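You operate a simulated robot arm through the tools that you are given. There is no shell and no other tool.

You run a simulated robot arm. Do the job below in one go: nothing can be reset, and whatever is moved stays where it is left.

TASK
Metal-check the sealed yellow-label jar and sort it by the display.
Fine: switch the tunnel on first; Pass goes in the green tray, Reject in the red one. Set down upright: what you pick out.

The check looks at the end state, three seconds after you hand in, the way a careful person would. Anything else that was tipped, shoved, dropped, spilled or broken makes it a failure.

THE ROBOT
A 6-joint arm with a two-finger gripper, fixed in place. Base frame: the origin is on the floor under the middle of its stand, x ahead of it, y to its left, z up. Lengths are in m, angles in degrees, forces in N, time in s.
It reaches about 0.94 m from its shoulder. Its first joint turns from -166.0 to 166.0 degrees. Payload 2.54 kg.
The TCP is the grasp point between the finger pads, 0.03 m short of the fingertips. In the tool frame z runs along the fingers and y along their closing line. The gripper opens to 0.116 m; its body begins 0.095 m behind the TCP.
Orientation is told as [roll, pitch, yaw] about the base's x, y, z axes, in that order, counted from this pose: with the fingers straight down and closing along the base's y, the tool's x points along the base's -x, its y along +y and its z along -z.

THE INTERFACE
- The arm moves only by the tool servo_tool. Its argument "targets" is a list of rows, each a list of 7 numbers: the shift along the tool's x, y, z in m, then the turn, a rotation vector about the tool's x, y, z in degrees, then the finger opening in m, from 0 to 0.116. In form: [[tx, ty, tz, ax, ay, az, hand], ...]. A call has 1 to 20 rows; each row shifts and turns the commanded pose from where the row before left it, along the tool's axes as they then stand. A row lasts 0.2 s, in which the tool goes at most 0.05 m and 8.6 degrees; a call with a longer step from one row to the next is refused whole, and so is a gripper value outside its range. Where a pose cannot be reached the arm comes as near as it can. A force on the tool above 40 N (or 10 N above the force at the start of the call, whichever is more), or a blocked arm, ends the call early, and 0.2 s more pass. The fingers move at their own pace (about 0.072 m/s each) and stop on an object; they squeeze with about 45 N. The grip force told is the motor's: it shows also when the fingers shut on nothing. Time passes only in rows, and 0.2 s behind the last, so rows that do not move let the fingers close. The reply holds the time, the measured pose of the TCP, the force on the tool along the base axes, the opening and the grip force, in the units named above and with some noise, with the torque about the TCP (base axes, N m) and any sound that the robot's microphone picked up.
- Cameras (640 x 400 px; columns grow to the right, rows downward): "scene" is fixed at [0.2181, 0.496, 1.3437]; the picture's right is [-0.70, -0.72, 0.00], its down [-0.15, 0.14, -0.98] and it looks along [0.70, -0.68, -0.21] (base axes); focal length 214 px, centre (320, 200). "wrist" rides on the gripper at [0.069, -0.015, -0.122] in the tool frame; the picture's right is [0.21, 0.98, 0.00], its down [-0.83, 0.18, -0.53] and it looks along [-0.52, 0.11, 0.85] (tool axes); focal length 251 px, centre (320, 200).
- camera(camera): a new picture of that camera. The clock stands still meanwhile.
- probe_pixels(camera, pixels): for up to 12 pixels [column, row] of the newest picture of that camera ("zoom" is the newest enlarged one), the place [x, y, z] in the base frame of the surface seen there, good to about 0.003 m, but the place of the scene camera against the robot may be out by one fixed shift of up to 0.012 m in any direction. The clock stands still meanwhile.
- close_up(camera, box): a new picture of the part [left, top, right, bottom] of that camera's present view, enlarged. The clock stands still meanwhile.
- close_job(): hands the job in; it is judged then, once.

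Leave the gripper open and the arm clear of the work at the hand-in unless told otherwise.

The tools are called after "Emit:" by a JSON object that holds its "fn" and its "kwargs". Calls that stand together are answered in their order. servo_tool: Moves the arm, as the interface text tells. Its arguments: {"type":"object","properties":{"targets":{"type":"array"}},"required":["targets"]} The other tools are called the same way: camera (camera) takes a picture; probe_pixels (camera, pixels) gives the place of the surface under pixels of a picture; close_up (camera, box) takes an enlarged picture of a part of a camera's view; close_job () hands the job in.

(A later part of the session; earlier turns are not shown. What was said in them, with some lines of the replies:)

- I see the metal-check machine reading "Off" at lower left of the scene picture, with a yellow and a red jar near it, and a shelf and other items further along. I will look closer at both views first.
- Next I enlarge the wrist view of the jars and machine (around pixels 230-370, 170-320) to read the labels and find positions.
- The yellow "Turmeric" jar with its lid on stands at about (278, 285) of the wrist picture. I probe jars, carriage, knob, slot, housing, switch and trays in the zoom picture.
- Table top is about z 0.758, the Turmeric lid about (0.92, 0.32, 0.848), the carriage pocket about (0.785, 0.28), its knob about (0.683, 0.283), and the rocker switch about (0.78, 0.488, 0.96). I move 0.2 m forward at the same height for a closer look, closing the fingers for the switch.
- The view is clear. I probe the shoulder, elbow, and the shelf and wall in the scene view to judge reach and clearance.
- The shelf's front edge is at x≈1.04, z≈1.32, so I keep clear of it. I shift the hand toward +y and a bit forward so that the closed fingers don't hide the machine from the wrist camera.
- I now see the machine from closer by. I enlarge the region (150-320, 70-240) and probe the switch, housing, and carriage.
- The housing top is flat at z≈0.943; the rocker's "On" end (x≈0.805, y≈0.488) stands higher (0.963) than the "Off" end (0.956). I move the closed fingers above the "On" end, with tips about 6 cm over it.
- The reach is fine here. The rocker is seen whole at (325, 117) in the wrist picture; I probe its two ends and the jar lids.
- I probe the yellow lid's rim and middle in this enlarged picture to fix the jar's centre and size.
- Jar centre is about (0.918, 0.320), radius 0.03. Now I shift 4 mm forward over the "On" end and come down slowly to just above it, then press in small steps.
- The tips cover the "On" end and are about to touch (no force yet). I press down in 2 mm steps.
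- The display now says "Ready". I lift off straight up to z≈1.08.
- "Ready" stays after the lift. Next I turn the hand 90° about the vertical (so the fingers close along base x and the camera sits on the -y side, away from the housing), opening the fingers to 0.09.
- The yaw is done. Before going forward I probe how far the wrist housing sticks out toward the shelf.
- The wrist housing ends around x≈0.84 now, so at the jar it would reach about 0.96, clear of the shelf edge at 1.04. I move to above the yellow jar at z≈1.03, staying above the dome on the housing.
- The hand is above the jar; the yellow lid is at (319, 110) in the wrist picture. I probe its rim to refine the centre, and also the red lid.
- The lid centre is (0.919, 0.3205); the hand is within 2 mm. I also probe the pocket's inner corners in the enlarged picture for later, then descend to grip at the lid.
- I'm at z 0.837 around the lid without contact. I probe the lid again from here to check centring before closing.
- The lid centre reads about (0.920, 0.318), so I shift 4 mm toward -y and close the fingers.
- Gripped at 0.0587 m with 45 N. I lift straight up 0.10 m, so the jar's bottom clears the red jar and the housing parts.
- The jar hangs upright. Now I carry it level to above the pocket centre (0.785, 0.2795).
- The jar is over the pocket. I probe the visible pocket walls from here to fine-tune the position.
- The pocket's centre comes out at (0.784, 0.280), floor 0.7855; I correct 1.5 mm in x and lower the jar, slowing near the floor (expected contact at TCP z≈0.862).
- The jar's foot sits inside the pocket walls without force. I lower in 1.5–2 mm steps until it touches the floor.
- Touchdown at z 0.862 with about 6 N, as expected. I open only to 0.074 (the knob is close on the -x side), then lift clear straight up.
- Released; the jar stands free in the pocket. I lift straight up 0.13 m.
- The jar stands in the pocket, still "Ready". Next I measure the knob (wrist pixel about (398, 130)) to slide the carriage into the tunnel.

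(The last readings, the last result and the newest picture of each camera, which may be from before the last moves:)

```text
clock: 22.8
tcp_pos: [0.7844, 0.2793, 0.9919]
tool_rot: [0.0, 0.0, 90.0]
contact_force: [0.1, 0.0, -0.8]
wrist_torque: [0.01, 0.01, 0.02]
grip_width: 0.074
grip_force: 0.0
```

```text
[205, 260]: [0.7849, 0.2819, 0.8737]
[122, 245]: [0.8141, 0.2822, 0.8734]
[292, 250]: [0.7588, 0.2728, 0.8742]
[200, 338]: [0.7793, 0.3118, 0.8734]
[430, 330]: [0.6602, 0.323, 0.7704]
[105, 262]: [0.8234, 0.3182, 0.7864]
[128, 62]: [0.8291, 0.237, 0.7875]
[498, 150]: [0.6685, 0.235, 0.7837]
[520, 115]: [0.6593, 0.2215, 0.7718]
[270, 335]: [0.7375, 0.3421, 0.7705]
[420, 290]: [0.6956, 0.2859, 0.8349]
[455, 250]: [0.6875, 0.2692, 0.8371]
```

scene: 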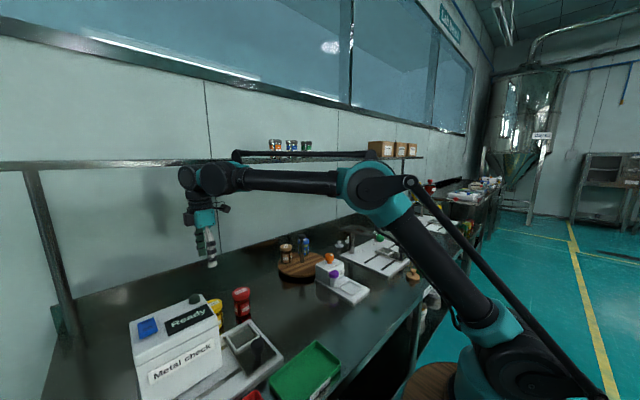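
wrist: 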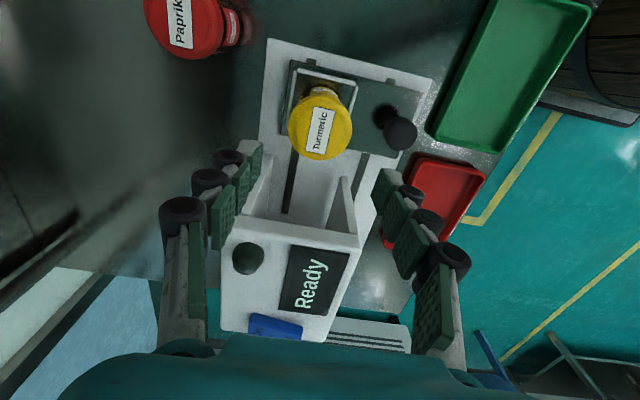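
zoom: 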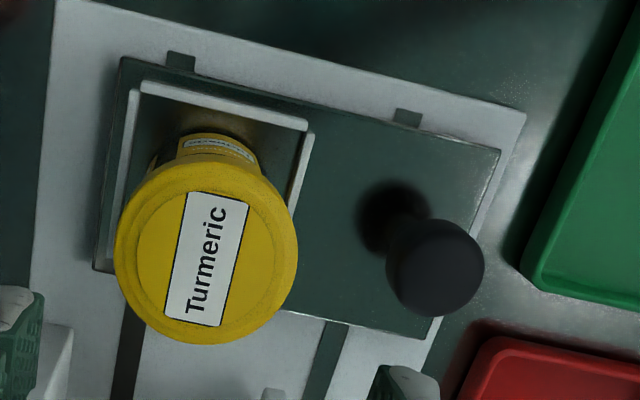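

The knob head is centred at about (0.694, 0.280), radius 0.0155, top z 0.835; the housing front face is at x≈0.727. I'll back off toward -x and up, then turn the hand back to yaw 0 so that I can straddle the knob along y with the hand tilted away from the housing.

Emit:
{"fn": "servo_tool", "kwargs": {"targets": [[0, 0.03, -0.0125, 0, 0, 0, 0.074], [0, 0.04, -0.0125, 0, 0, 0, 0.074], [0, 0.04, -0.0125, 0, 0, 0, 0.074], [0, 0.04, -0.0125, 0, 0, 0, 0.074], [0, 0, 0, 0, 0, 7.5, 0.074], [0, 0, 0, 0, 0, 7.5, 0.074], [0, 0, 0, 0, 0, 7.5, 0.074], [0, 0, 0, 0, 0, 7.5, 0.074], [0, 0, 0, 0, 0, 7.5, 0.074], [0, 0, 0, 0, 0, 7.5, 0.074], [0, 0, 0, 0, 0, 7.5, 0.074], [0, 0, 0, 0, 0, 7.5, 0.074], [0, 0, 0, 0, 0, 7.5, 0.074], [0, 0, 0, 0, 0, 7.5, 0.074], [0, 0, 0, 0, 0, 7.5, 0.074], [0, 0, 0, 0, 0, 7.5, 0.074], [0, 0, 0, 0, 0, 0, 0.074]]}}

Emit:
{"fn": "camera", "kwargs": {"camera": "wrist"}}

```text
clock: 26.4
tcp_pos: [0.6344, 0.2788, 1.0408]
tool_rot: [0.0, 0.0, -0.1]
contact_force: [0.9, -0.5, 0.2]
wrist_torque: [0.02, -0.02, 0.02]
grip_width: 0.0739
grip_force: 0.2
```

```text
taken
```

wrist: 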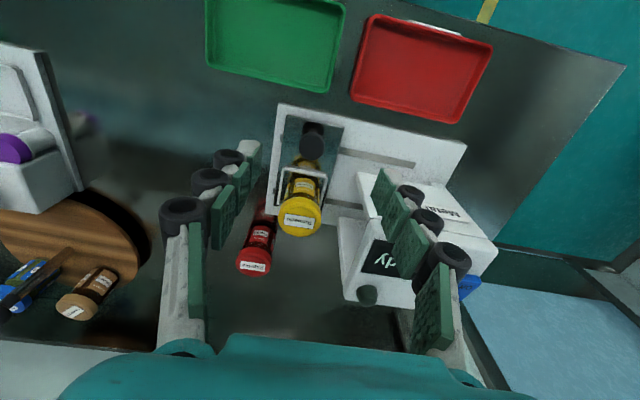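

Now I tilt the hand 30° so the fingers point forward and down (body leaning back toward the robot), and narrow the fingers to 0.055.

Emit:
{"fn": "servo_tool", "kwargs": {"targets": [[0, 0, 0, 0, -7.5, 0, 0.065], [0, 0, 0, 0, -7.5, 0, 0.055], [0, 0, 0, 0, -7.5, 0, 0.055], [0, 0, 0, 0, -7.5, 0, 0.055], [0, 0, 0, 0, 0, 0, 0.055]]}}

Emit:
{"fn": "camera", "kwargs": {"camera": "wrist"}}

Emit:
{"fn": "camera", "kwargs": {"camera": "scene"}}

```text
clock: 27.6
tcp_pos: [0.6358, 0.2807, 1.0411]
tool_rot: [0.0, -30.1, -0.1]
contact_force: [0.1, 0.0, -0.3]
wrist_torque: [0.0, 0.0, -0.02]
grip_width: 0.0548
grip_force: 0.1
```

```text
taken
```

wrist: 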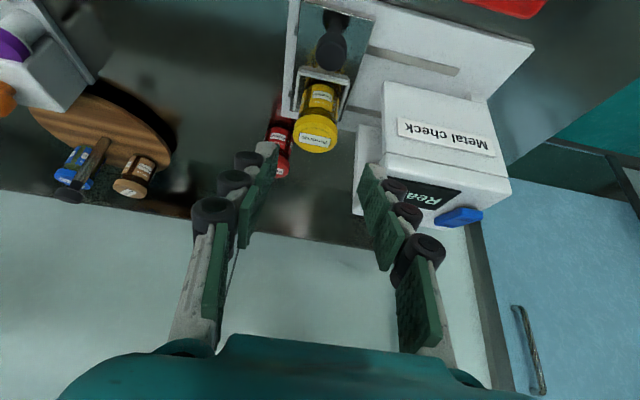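

```text
taken
```

scene: 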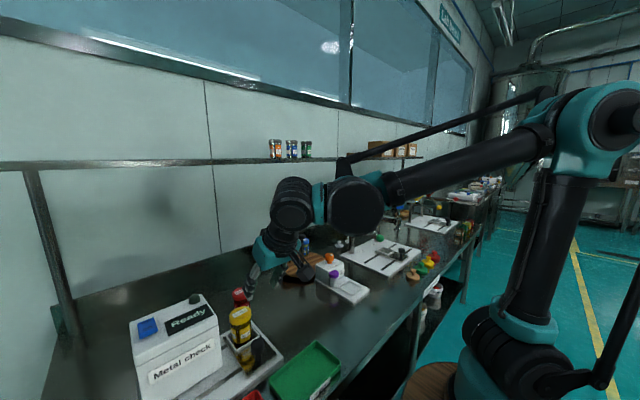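

The tilt is 30° with TCP at (0.636, 0.281, 1.041). I go down to a point 0.10 m short of the knob along the finger direction.

Emit:
{"fn": "servo_tool", "kwargs": {"targets": [[0.0158, 0, 0.0245, 0, 0, 0, 0.055], [0.0158, 0, 0.0245, 0, 0, 0, 0.055], [0.0158, 0, 0.0245, 0, 0, 0, 0.055], [0.0158, 0, 0.0245, 0, 0, 0, 0.055], [0, 0, 0, 0, 0, 0, 0.055]]}}

Emit:
{"fn": "camera", "kwargs": {"camera": "wrist"}}

Emit:
{"fn": "close_up", "kwargs": {"camera": "scene", "box": [180, 230, 380, 400]}}

```text
clock: 28.8
tcp_pos: [0.6293, 0.2835, 0.9247]
tool_rot: [0.0, -30.0, -0.1]
contact_force: [0.2, -0.5, -0.3]
wrist_torque: [0.01, -0.01, 0.0]
grip_width: 0.0549
grip_force: 0.1
```

```text
taken
```

wrist: 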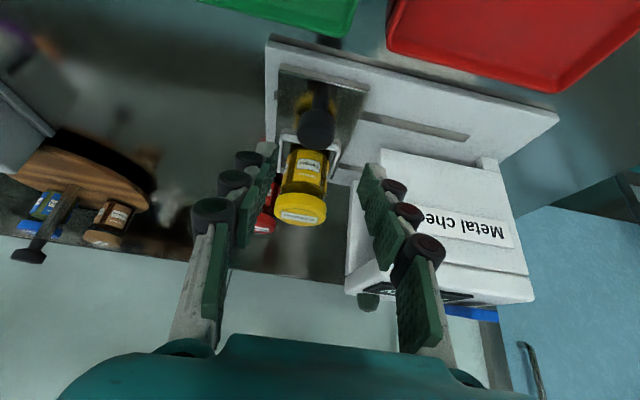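

```text
2.35 times, centred on (280, 315) of scene
```

zoom: 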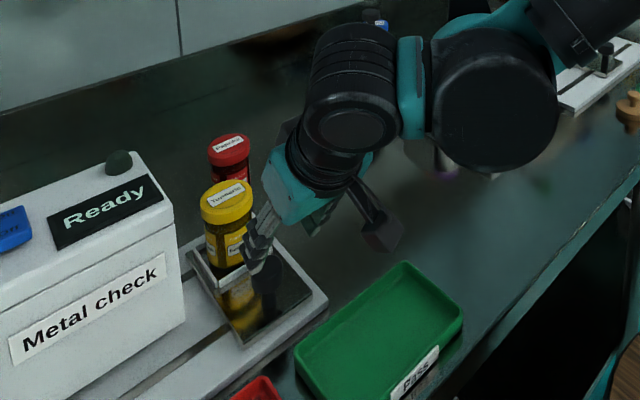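

The knob head is at (317, 130) in the wrist picture, between the finger lines. I probe it and the finger tips from here.

Emit:
{"fn": "probe_pixels", "kwargs": {"camera": "wrist", "pixels": [[317, 130], [302, 130], [332, 130], [317, 146], [317, 114], [318, 95], [303, 215], [370, 175], [262, 150], [345, 255]]}}

```text
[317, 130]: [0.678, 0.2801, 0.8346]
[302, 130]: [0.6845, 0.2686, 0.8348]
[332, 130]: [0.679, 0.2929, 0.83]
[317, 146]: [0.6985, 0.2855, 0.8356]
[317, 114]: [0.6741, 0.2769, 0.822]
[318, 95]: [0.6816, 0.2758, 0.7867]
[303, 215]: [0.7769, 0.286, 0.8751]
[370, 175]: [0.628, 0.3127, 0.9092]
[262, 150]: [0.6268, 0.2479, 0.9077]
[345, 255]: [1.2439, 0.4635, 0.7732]
```

The knob is centred between the fingers (pads at y 0.248 and 0.313, knob 0.2805). I approach 0.10 m along the finger direction to straddle it.

Emit:
{"fn": "servo_tool", "kwargs": {"targets": [[0, -0.001, 0.025, 0, 0, 0, 0.055], [0, 0, 0.025, 0, 0, 0, 0.055], [0, 0, 0.02, 0, 0, 0, 0.055], [0, 0, 0.015, 0, 0, 0, 0.055], [0, 0, 0.008, 0, 0, 0, 0.055], [0, 0, 0.005, 0, 0, 0, 0.055], [0, 0, 0, 0, 0, 0, 0.055]]}}

Emit:
{"fn": "camera", "kwargs": {"camera": "wrist"}}

Emit:
{"fn": "close_up", "kwargs": {"camera": "scene", "box": [160, 270, 340, 400]}}

```text
clock: 30.4
tcp_pos: [0.6794, 0.2801, 0.8398]
tool_rot: [0.1, -30.0, 0.0]
contact_force: [-0.3, 0.3, 0.3]
wrist_torque: [-0.02, 0.02, -0.02]
grip_width: 0.0549
grip_force: 0.1
```

```text
taken
```

wrist: 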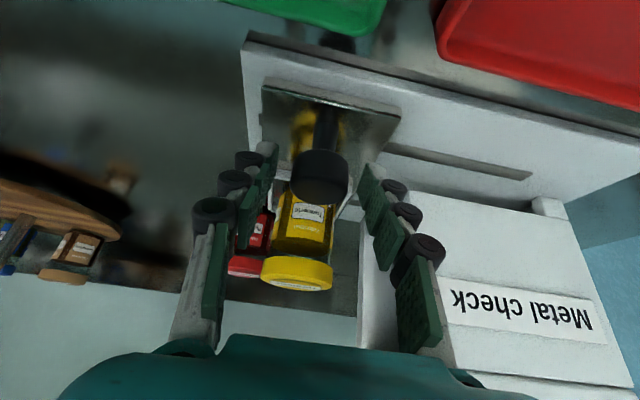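

```text
3.08 times, centred on (250, 335) of scene
```

zoom: 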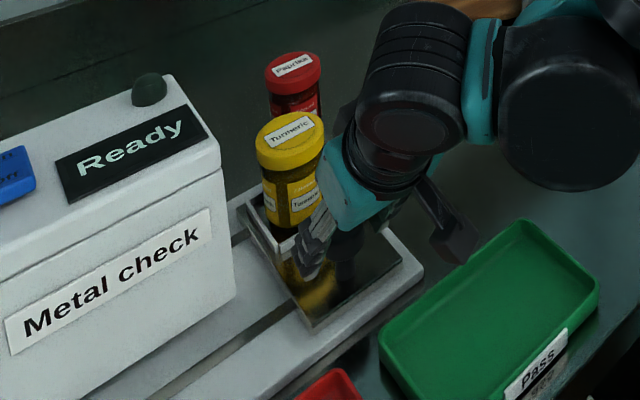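

The knob head sits between the fingers with no contact. I narrow to 0.038 and push gently along +y, 0.09 m at first, starting and stopping softly.

Emit:
{"fn": "servo_tool", "kwargs": {"targets": [[0, 0, 0, 0, 0, 0, 0.045], [0, 0, 0, 0, 0, 0, 0.038], [0, 0.003, 0, 0, 0, 0, 0.038], [0, 0.005, 0, 0, 0, 0, 0.038], [0, 0.008, 0, 0, 0, 0, 0.038], [0, 0.01, 0, 0, 0, 0, 0.038], [0, 0.012, 0, 0, 0, 0, 0.038], [0, 0.012, 0, 0, 0, 0, 0.038], [0, 0.012, 0, 0, 0, 0, 0.038], [0, 0.01, 0, 0, 0, 0, 0.038], [0, 0.008, 0, 0, 0, 0, 0.038], [0, 0.005, 0, 0, 0, 0, 0.038], [0, 0.003, 0, 0, 0, 0, 0.038]]}}

Emit:
{"fn": "camera", "kwargs": {"camera": "wrist"}}

Emit:
{"fn": "close_up", "kwargs": {"camera": "scene", "box": [130, 270, 310, 400]}}

```text
clock: 33.2
tcp_pos: [0.6782, 0.3684, 0.8396]
tool_rot: [0.1, -30.0, 0.0]
contact_force: [0.3, 0.1, 0.0]
wrist_torque: [0.0, 0.03, -0.02]
grip_width: 0.0382
grip_force: 0.0
```

```text
taken
```

wrist: 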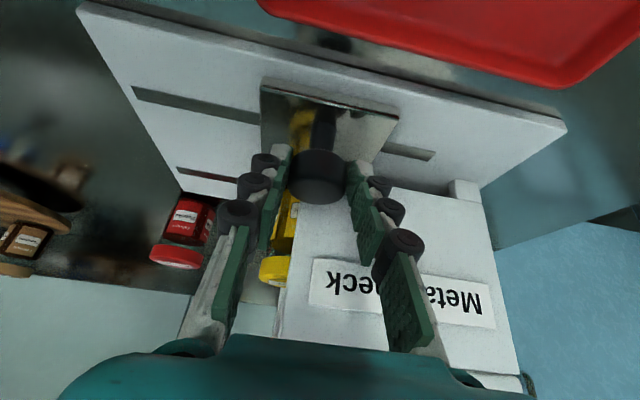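

```text
3.08 times, centred on (220, 335) of scene
```

zoom: 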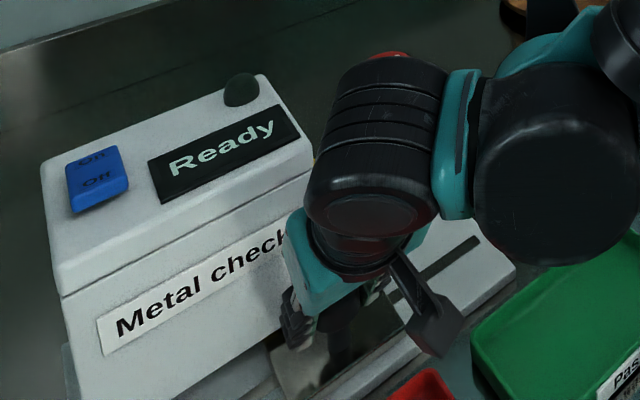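

The carriage slid about 0.085 m with no resistance and the jar is entering the tunnel. I push on another 0.045 m gently.

Emit:
{"fn": "servo_tool", "kwargs": {"targets": [[0, 0.003, 0, 0, 0, 0, 0.038], [0, 0.006, 0, 0, 0, 0, 0.038], [0, 0.008, 0, 0, 0, 0, 0.038], [0, 0.01, 0, 0, 0, 0, 0.038], [0, 0.008, 0, 0, 0, 0, 0.038], [0, 0.006, 0, 0, 0, 0, 0.038], [0, 0.004, 0, 0, 0, 0, 0.038], [0, 0, 0, 0, 0, 0, 0.038]]}}

Emit:
{"fn": "camera", "kwargs": {"camera": "wrist"}}

Emit:
{"fn": "close_up", "kwargs": {"camera": "scene", "box": [110, 270, 290, 400]}}

```text
clock: 35.0
tcp_pos: [0.6777, 0.4123, 0.8399]
tool_rot: [0.0, -29.9, 0.0]
contact_force: [1.0, -5.1, -0.9]
wrist_torque: [-0.09, -0.03, -0.04]
grip_width: 0.0412
grip_force: 2.6
```

```text
taken
```

wrist: 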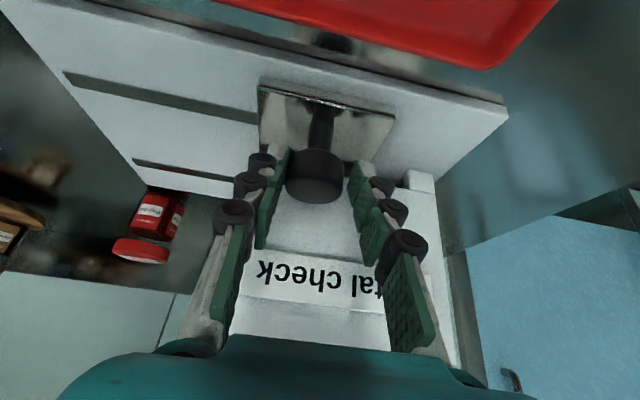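

```text
3.08 times, centred on (200, 335) of scene
```

zoom: 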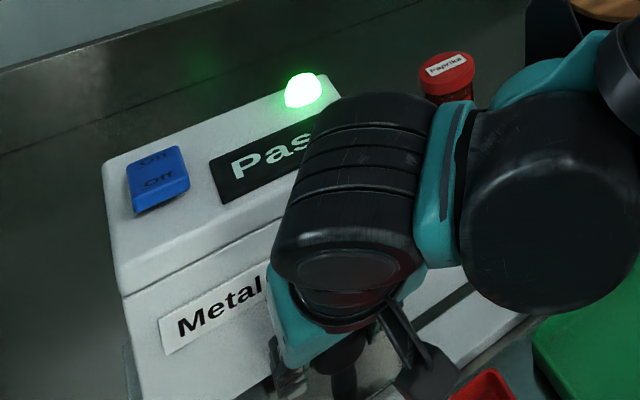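

The green lamp is lit and the display starts with "Pas…"; the carriage has reached its stop (-5 N). I ease off 2 mm, wait a moment, and read the display again to be sure.

Emit:
{"fn": "servo_tool", "kwargs": {"targets": [[0, -0.003, 0, 0, 0, 0, 0.042], [0, 0, 0, 0, 0, 0, 0.042], [0, 0, 0, 0, 0, 0, 0.042], [0, 0, 0, 0, 0, 0, 0.042], [0, 0, 0, 0, 0, 0, 0.042]]}}

Emit:
{"fn": "close_up", "kwargs": {"camera": "scene", "box": [110, 270, 290, 400]}}

```text
clock: 36.2
tcp_pos: [0.6787, 0.4094, 0.8408]
tool_rot: [0.1, -30.1, 0.0]
contact_force: [0.3, 0.1, 0.7]
wrist_torque: [0.01, -0.01, 0.0]
grip_width: 0.0419
grip_force: 0.1
```

```text
3.08 times, centred on (200, 335) of scene
```

zoom: 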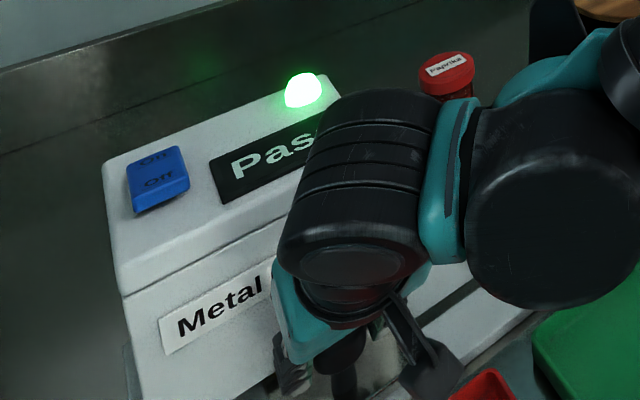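

The display steadily shows "Pass" with a green lamp. I pull the carriage back along -y to its start, gently.

Emit:
{"fn": "servo_tool", "kwargs": {"targets": [[0, -0.003, 0, 0, 0, 0, 0.042], [0, -0.004, 0, 0, 0, 0, 0.042], [0, -0.006, 0, 0, 0, 0, 0.042], [0, -0.009, 0, 0, 0, 0, 0.042], [0, -0.011, 0, 0, 0, 0, 0.042], [0, -0.012, 0, 0, 0, 0, 0.042], [0, -0.012, 0, 0, 0, 0, 0.042], [0, -0.012, 0, 0, 0, 0, 0.042], [0, -0.012, 0, 0, 0, 0, 0.042], [0, -0.012, 0, 0, 0, 0, 0.042], [0, -0.011, 0, 0, 0, 0, 0.042], [0, -0.009, 0, 0, 0, 0, 0.042], [0, -0.007, 0, 0, 0, 0, 0.042], [0, -0.005, 0, 0, 0, 0, 0.042], [0, -0.004, 0, 0, 0, 0, 0.042], [0, -0.003, 0, 0, 0, 0, 0.042], [0, 0, 0, 0, 0, 0, 0.042]]}}

Emit:
{"fn": "camera", "kwargs": {"camera": "wrist"}}

Emit:
{"fn": "close_up", "kwargs": {"camera": "scene", "box": [130, 270, 310, 400]}}

```text
clock: 39.8
tcp_pos: [0.6783, 0.2761, 0.8397]
tool_rot: [0.0, -30.1, 0.0]
contact_force: [0.3, 0.8, 1.1]
wrist_torque: [0.0, 0.0, 0.05]
grip_width: 0.0422
grip_force: 0.1
```

```text
taken
```

wrist: 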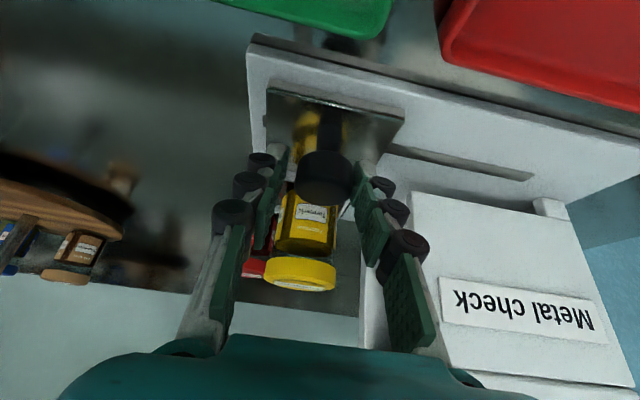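

```text
3.08 times, centred on (220, 335) of scene
```

zoom: 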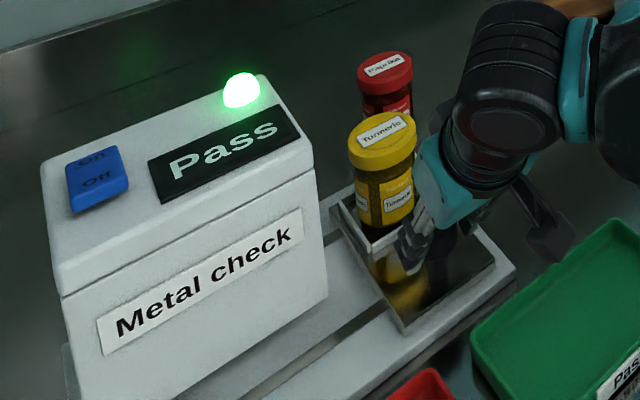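

The display reads "Pass" in full and the jar is back out, upright. I open the fingers a little and retreat from the knob along the finger direction, then up.

Emit:
{"fn": "servo_tool", "kwargs": {"targets": [[0, 0.003, 0, 0, 0, 0, 0.055], [0, 0, 0, 0, 0, 0, 0.055], [0, 0, -0.01, 0, 0, 0, 0.055], [0, 0, -0.02, 0, 0, 0, 0.055], [0, 0, -0.03, 0, 0, 0, 0.055], [0, 0, -0.04, 0, 0, 0, 0.055], [-0.015, 0, -0.025, 0, 0, 0, 0.055], [-0.02, 0, -0.035, 0, 0, 0, 0.06], [-0.02, 0, -0.035, 0, 0, 0, 0.074], [0, 0, 0, 0, 0, 0, 0.074]]}}

Emit:
{"fn": "camera", "kwargs": {"camera": "wrist"}}

```text
clock: 42.0
tcp_pos: [0.6268, 0.2784, 1.035]
tool_rot: [0.0, -30.0, 0.1]
contact_force: [-0.3, 0.0, -0.4]
wrist_torque: [0.02, -0.01, -0.01]
grip_width: 0.074
grip_force: 0.1
```

```text
taken
```

wrist: 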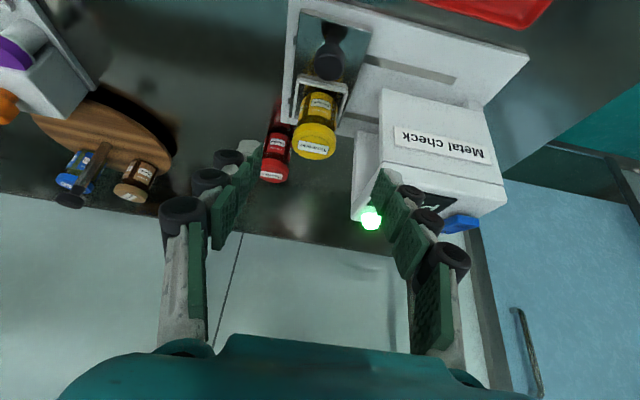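

Clear of the knob. I un-tilt the hand and turn it to yaw 90 again for picking the jar, as before.

Emit:
{"fn": "servo_tool", "kwargs": {"targets": [[0, 0, 0, 0, 7.5, 0, 0.074], [0, 0, 0, 0, 7.5, 0, 0.08], [0, 0, 0, 0, 7.5, 0, 0.08], [0, 0, 0, 0, 7.5, 0, 0.08], [0, 0, 0, 0, 0, -7.5, 0.08], [0, 0, 0, 0, 0, -7.5, 0.08], [0, 0, 0, 0, 0, -7.5, 0.08], [0, 0, 0, 0, 0, -7.5, 0.08], [0, 0, 0, 0, 0, -7.5, 0.08], [0, 0, 0, 0, 0, -7.5, 0.08], [0, 0, 0, 0, 0, -7.5, 0.08], [0, 0, 0, 0, 0, -7.5, 0.08], [0, 0, 0, 0, 0, -7.5, 0.08], [0, 0, 0, 0, 0, -7.5, 0.08], [0, 0, 0, 0, 0, -7.5, 0.08], [0, 0, 0, 0, 0, -7.5, 0.08], [0, 0, 0, 0, 0, 0, 0.08]]}}

Emit:
{"fn": "servo_tool", "kwargs": {"targets": [[0, -0.03, 0, 0, 0, 0, 0.08], [0, -0.035, 0, 0, 0, 0, 0.08], [0, -0.035, 0, 0, 0, 0, 0.08], [0, -0.035, 0.01, 0, 0, 0, 0.08], [0, -0.022, 0.02, 0, 0, 0, 0.08], [0, 0, 0, 0, 0, 0, 0.08]]}}

Emit:
{"fn": "camera", "kwargs": {"camera": "wrist"}}

```text
clock: 45.6
tcp_pos: [0.6292, 0.2798, 1.0358]
tool_rot: [0.0, 0.0, 90.2]
contact_force: [-0.3, -0.3, -0.5]
wrist_torque: [0.0, -0.01, 0.04]
grip_width: 0.0802
grip_force: 0.1
```

```text
clock: 47.0
tcp_pos: [0.7855, 0.2803, 1.0066]
tool_rot: [0.0, 0.0, 90.0]
contact_force: [0.6, -0.8, 0.4]
wrist_torque: [0.01, 0.0, 0.06]
grip_width: 0.08
grip_force: 0.0
```

```text
taken
```

wrist: 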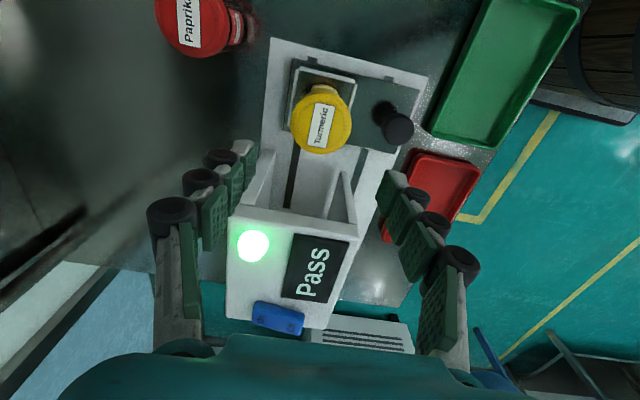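

The display reads "Pass" here too. I probe the yellow lid at (322, 118), the green tray's corners, and the knob.

Emit:
{"fn": "close_up", "kwargs": {"camera": "wrist", "box": [260, 0, 600, 200]}}

Emit:
{"fn": "probe_pixels", "kwargs": {"camera": "wrist", "pixels": [[322, 118], [293, 117], [351, 117], [321, 151], [322, 88], [490, 10], [575, 15], [435, 125], [492, 140], [510, 70], [470, 90], [540, 40]]}}

```text
1.88 times, centred on (430, 100) of wrist
```

zoom: 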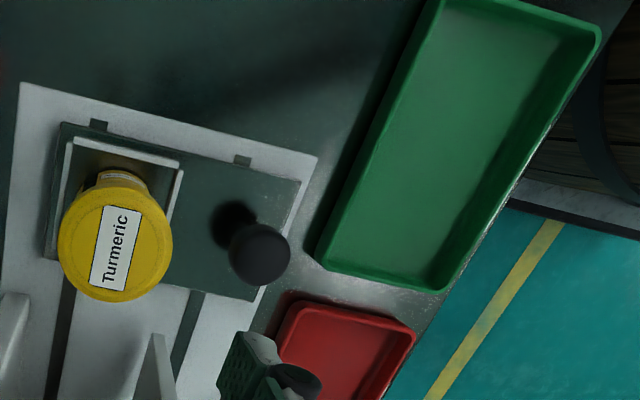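

```text
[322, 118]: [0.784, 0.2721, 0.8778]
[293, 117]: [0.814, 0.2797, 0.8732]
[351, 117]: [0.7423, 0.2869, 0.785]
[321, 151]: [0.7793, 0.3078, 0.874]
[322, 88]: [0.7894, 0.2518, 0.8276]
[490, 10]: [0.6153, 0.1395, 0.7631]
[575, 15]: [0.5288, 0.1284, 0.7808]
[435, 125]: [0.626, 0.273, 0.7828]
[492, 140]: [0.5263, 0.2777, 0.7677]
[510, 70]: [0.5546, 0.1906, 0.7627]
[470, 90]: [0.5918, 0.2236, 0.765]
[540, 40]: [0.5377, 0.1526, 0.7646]
```

The lid centre is about (0.784, 0.278). I descend around it to z≈0.862 with the fingers at 0.076.

Emit:
{"fn": "servo_tool", "kwargs": {"targets": [[0.002, 0.0015, 0.03, 0, 0, 0, 0.076], [0, 0, 0.035, 0, 0, 0, 0.076], [0, 0, 0.035, 0, 0, 0, 0.076], [0, 0, 0.025, 0, 0, 0, 0.076], [0, 0, 0.013, 0, 0, 0, 0.076], [0, 0, 0.006, 0, 0, 0, 0.076], [0, 0, 0, 0, 0, 0, 0.076]]}}

Emit:
{"fn": "camera", "kwargs": {"camera": "wrist"}}

```text
clock: 48.6
tcp_pos: [0.7849, 0.2774, 0.8629]
tool_rot: [0.0, 0.1, 89.9]
contact_force: [-0.3, -0.4, 0.4]
wrist_torque: [0.04, 0.06, -0.02]
grip_width: 0.076
grip_force: 0.1
```

```text
taken
```

wrist: 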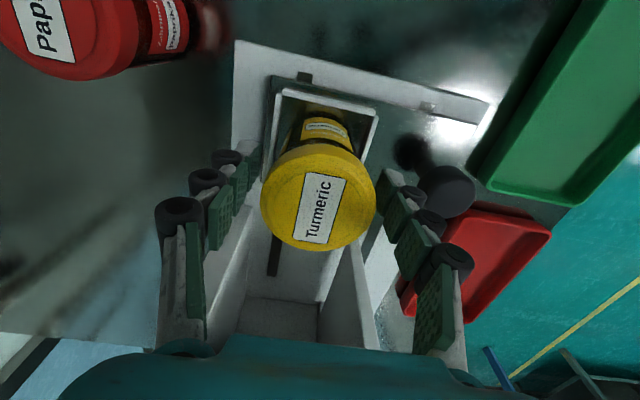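

The lid is centred between the fingers. I close on it.

Emit:
{"fn": "servo_tool", "kwargs": {"targets": [[-0.001, 0, 0, 0, 0, 0, 0.07], [0, 0, 0, 0, 0, 0, 0.055], [0, 0, 0, 0, 0, 0, 0.04], [0, 0, 0, 0, 0, 0, 0.04], [0, 0, 0, 0, 0, 0, 0.04]]}}

Emit:
{"fn": "servo_tool", "kwargs": {"targets": [[0, 0, -0.008, 0, 0, 0, 0.04], [0, 0, -0.012, 0, 0, 0, 0.04], [0, 0, -0.02, 0, 0, 0, 0.04], [0, 0, -0.02, 0, 0, 0, 0.04], [0, 0, -0.02, 0, 0, 0, 0.04], [0, 0, 0, 0, 0, 0, 0.04]]}}

Emit:
{"fn": "camera", "kwargs": {"camera": "wrist"}}

Emit:
{"fn": "close_up", "kwargs": {"camera": "scene", "box": [140, 240, 340, 400]}}

```text
clock: 49.8
tcp_pos: [0.7842, 0.2796, 0.8628]
tool_rot: [0.0, 0.0, 90.0]
contact_force: [0.0, 1.1, 5.3]
wrist_torque: [0.02, -0.02, 0.01]
grip_width: 0.0585
grip_force: 44.8
```

```text
clock: 51.2
tcp_pos: [0.7852, 0.2794, 0.9421]
tool_rot: [0.0, 0.1, 89.9]
contact_force: [-0.1, 0.5, -1.2]
wrist_torque: [0.0, 0.04, -0.01]
grip_width: 0.0586
grip_force: 45.1
```

```text
taken
```

wrist: 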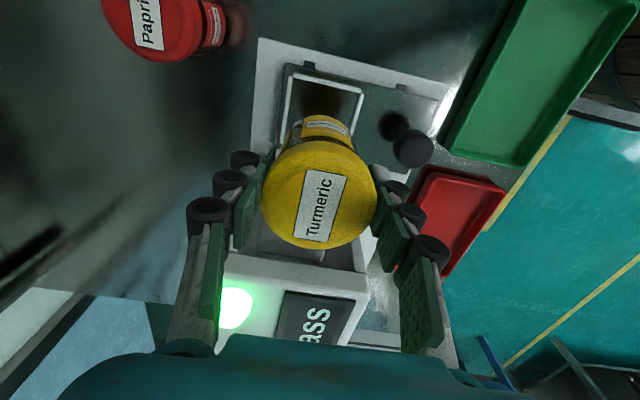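

```text
2.50 times, centred on (240, 320) of scene
```

zoom: 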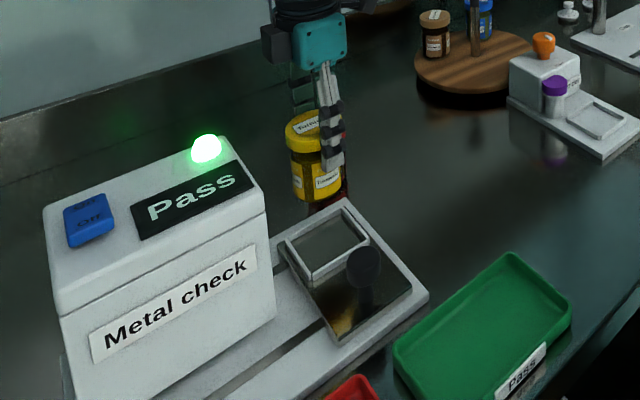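

The jar is lifted (0.0586 m, 45 N) and the carriage is empty. I carry it level to above the green "Pass" tray's middle (0.577, 0.206).

Emit:
{"fn": "servo_tool", "kwargs": {"targets": [[0.005, 0.015, 0, 0, 0, 0, 0.04], [0.0105, 0.03, 0, 0, 0, 0, 0.04], [0.0125, 0.035, 0, 0, 0, 0, 0.04], [0.0125, 0.035, 0, 0, 0, 0, 0.04], [0.0125, 0.035, 0, 0, 0, 0, 0.04], [0.0105, 0.03, 0, 0, 0, 0, 0.04], [0.007, 0.018, 0, 0, 0, 0, 0.04], [0.003, 0.01, 0, 0, 0, 0, 0.04], [0, 0, 0, 0, 0, 0, 0.04]]}}

Emit:
{"fn": "camera", "kwargs": {"camera": "wrist"}}

Emit:
{"fn": "camera", "kwargs": {"camera": "scene"}}

```text
clock: 53.2
tcp_pos: [0.5779, 0.2058, 0.9442]
tool_rot: [-0.1, -0.1, 90.0]
contact_force: [-0.1, -0.7, -0.3]
wrist_torque: [-0.01, 0.01, 0.0]
grip_width: 0.0584
grip_force: 44.6
```

```text
taken
```

wrist: 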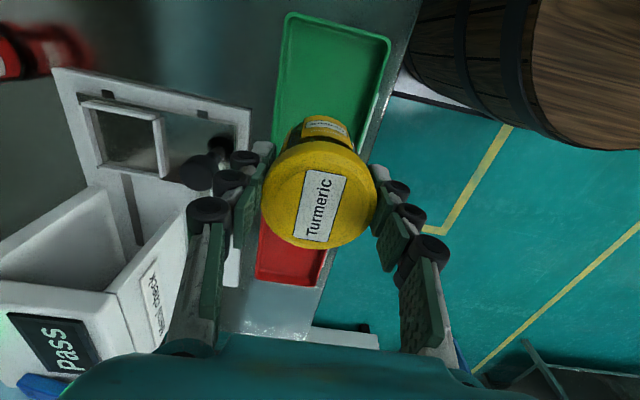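

```text
taken
```

scene: 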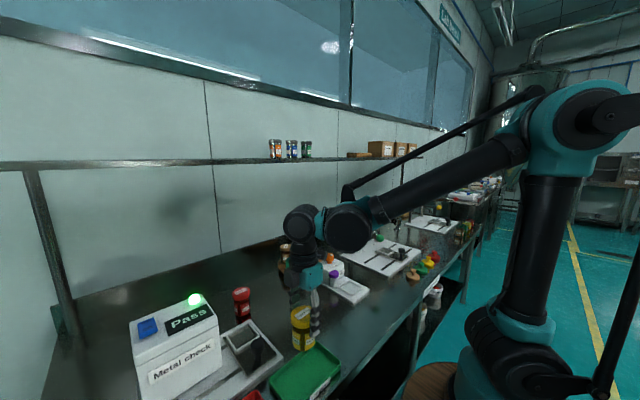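

The jar is over the green tray. I lower it, slowing before expected contact at TCP z≈0.841.

Emit:
{"fn": "servo_tool", "kwargs": {"targets": [[0, 0, 0.025, 0, 0, 0, 0.04], [0, 0, 0.03, 0, 0, 0, 0.04], [0, 0, 0.025, 0, 0, 0, 0.04], [0, 0, 0.01, 0, 0, 0, 0.04], [0, 0, 0.006, 0, 0, 0, 0.04], [0, 0, 0.002, 0, 0, 0, 0.04], [0, 0, 0.002, 0, 0, 0, 0.04]]}}

Emit:
{"fn": "camera", "kwargs": {"camera": "wrist"}}

Emit:
{"fn": "close_up", "kwargs": {"camera": "scene", "box": [220, 280, 400, 400]}}

```text
clock: 54.8
tcp_pos: [0.5766, 0.2061, 0.8416]
tool_rot: [0.0, 0.0, 90.1]
contact_force: [-0.4, 0.7, -1.1]
wrist_torque: [0.02, 0.05, -0.01]
grip_width: 0.0583
grip_force: 45.2
```

```text
taken
```

wrist: 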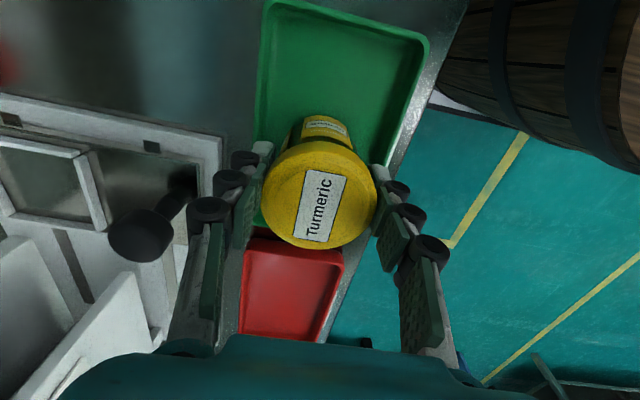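

```text
3.33 times, centred on (310, 340) of scene
```

zoom: 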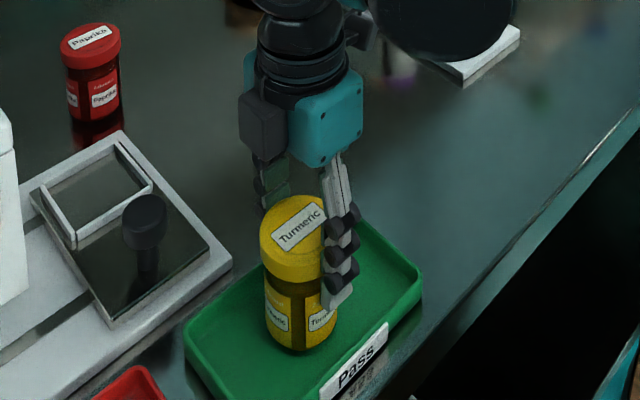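

No contact force yet at z 0.8416. I keep lowering in 1 mm steps.

Emit:
{"fn": "servo_tool", "kwargs": {"targets": [[0, 0, 0.001, 0, 0, 0, 0.04], [0, 0, 0.001, 0, 0, 0, 0.04], [0, 0, 0.001, 0, 0, 0, 0.04]]}}

```text
clock: 55.6
tcp_pos: [0.5761, 0.2067, 0.8385]
tool_rot: [-0.1, -0.1, 90.0]
contact_force: [1.1, 4.1, 35.0]
wrist_torque: [0.29, 0.01, 0.01]
grip_width: 0.0584
grip_force: 45.2
```

The jar is on the tray floor (35 N, a bit firm). I ease up about 1.5 mm and then open the fingers slowly.

Emit:
{"fn": "servo_tool", "kwargs": {"targets": [[0, 0, -0.001, 0, 0, 0, 0.04], [0, 0, -0.0005, 0, 0, 0, 0.04]]}}

```text
clock: 56.2
tcp_pos: [0.5768, 0.2063, 0.8403]
tool_rot: [0.0, -0.1, 90.0]
contact_force: [-0.4, -0.4, -1.3]
wrist_torque: [0.03, -0.02, -0.03]
grip_width: 0.0586
grip_force: 44.9
```

Emit:
{"fn": "servo_tool", "kwargs": {"targets": [[0, 0, 0.0006, 0, 0, 0, 0.04], [0, 0, 0, 0, 0, 0, 0.062], [0, 0, 0, 0, 0, 0, 0.07], [0, 0, 0, 0, 0, 0, 0.076], [0, 0, 0, 0, 0, 0, 0.076]]}}

Emit:
{"fn": "camera", "kwargs": {"camera": "wrist"}}

```text
clock: 57.4
tcp_pos: [0.5768, 0.2056, 0.8405]
tool_rot: [0.0, 0.0, 90.0]
contact_force: [0.8, 0.7, -0.2]
wrist_torque: [-0.01, 0.04, 0.0]
grip_width: 0.0762
grip_force: 0.1
```

```text
taken
```

wrist: 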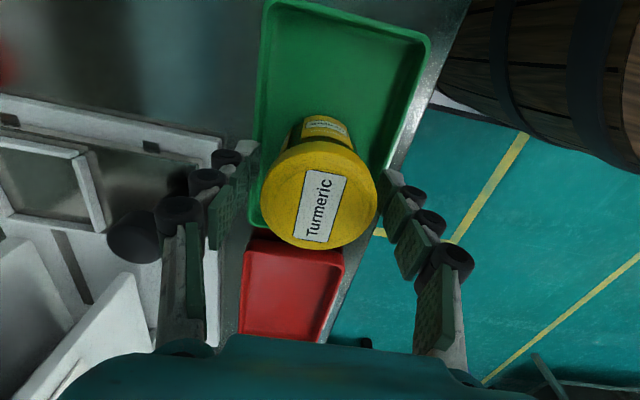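

Released; the jar stands in the green tray. I lift the open hand straight up, well clear.

Emit:
{"fn": "servo_tool", "kwargs": {"targets": [[0, 0, -0.015, 0, 0, 0, 0.076], [0, 0, -0.03, 0, 0, 0, 0.076], [0, 0, -0.04, 0, 0, 0, 0.076], [0, 0, -0.045, 0, 0, 0, 0.076], [0, 0, -0.045, 0, 0, 0, 0.09], [0, 0, -0.045, 0, 0, 0, 0.11], [0, 0, -0.03, 0, 0, 0, 0.11], [0, 0, 0, 0, 0, 0, 0.11]]}}

Emit:
{"fn": "camera", "kwargs": {"camera": "wrist"}}

Emit:
{"fn": "camera", "kwargs": {"camera": "scene"}}

Emit:
{"fn": "close_up", "kwargs": {"camera": "scene", "box": [120, 260, 340, 400]}}

```text
clock: 59.2
tcp_pos: [0.5744, 0.2033, 1.0894]
tool_rot: [0.0, -0.1, 90.0]
contact_force: [-0.3, -0.2, -0.4]
wrist_torque: [0.0, -0.01, -0.02]
grip_width: 0.11
grip_force: 0.1
```

```text
taken
```

wrist: 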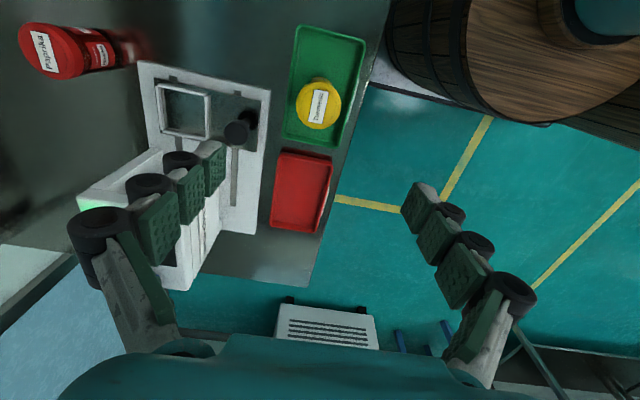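

```text
taken
```

scene: 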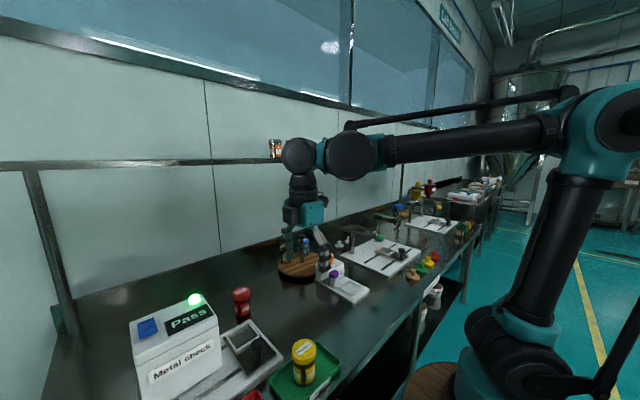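

```text
2.86 times, centred on (230, 330) of scene
```

zoom: 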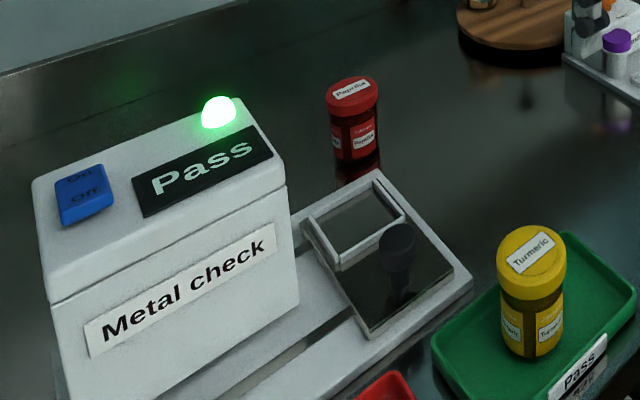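

The Turmeric jar stands upright in the green "Pass" tray, and the display shows "Pass". The red jar and everything else are as they were. The hand is open and about 0.25 m above the work, so I hand in.

Emit:
{"fn": "close_job", "kwargs": {}}

```text
The job is handed in.
```

The sealed yellow-label jar (Turmeric) passed the metal check and is standing upright in the green Pass tray.

- **Tunnel:** I switched it on before the check, and the display went from "Off" to "Ready".
- **Check:** I slid the jar into the tunnel on the carriage. The display read "Pass" with the green lamp lit, and it still read "Pass" after I pulled the carriage back out.
- **Set-down:** The jar met the tray floor with about 35 N, firmer than I intended. I eased off before letting go, and it was standing upright in the last picture.
- **Left as it stands:** In the last pictures the red jar was where it started and nothing nearby looked disturbed. The tunnel is still switched on. The gripper is open and clear of the work.
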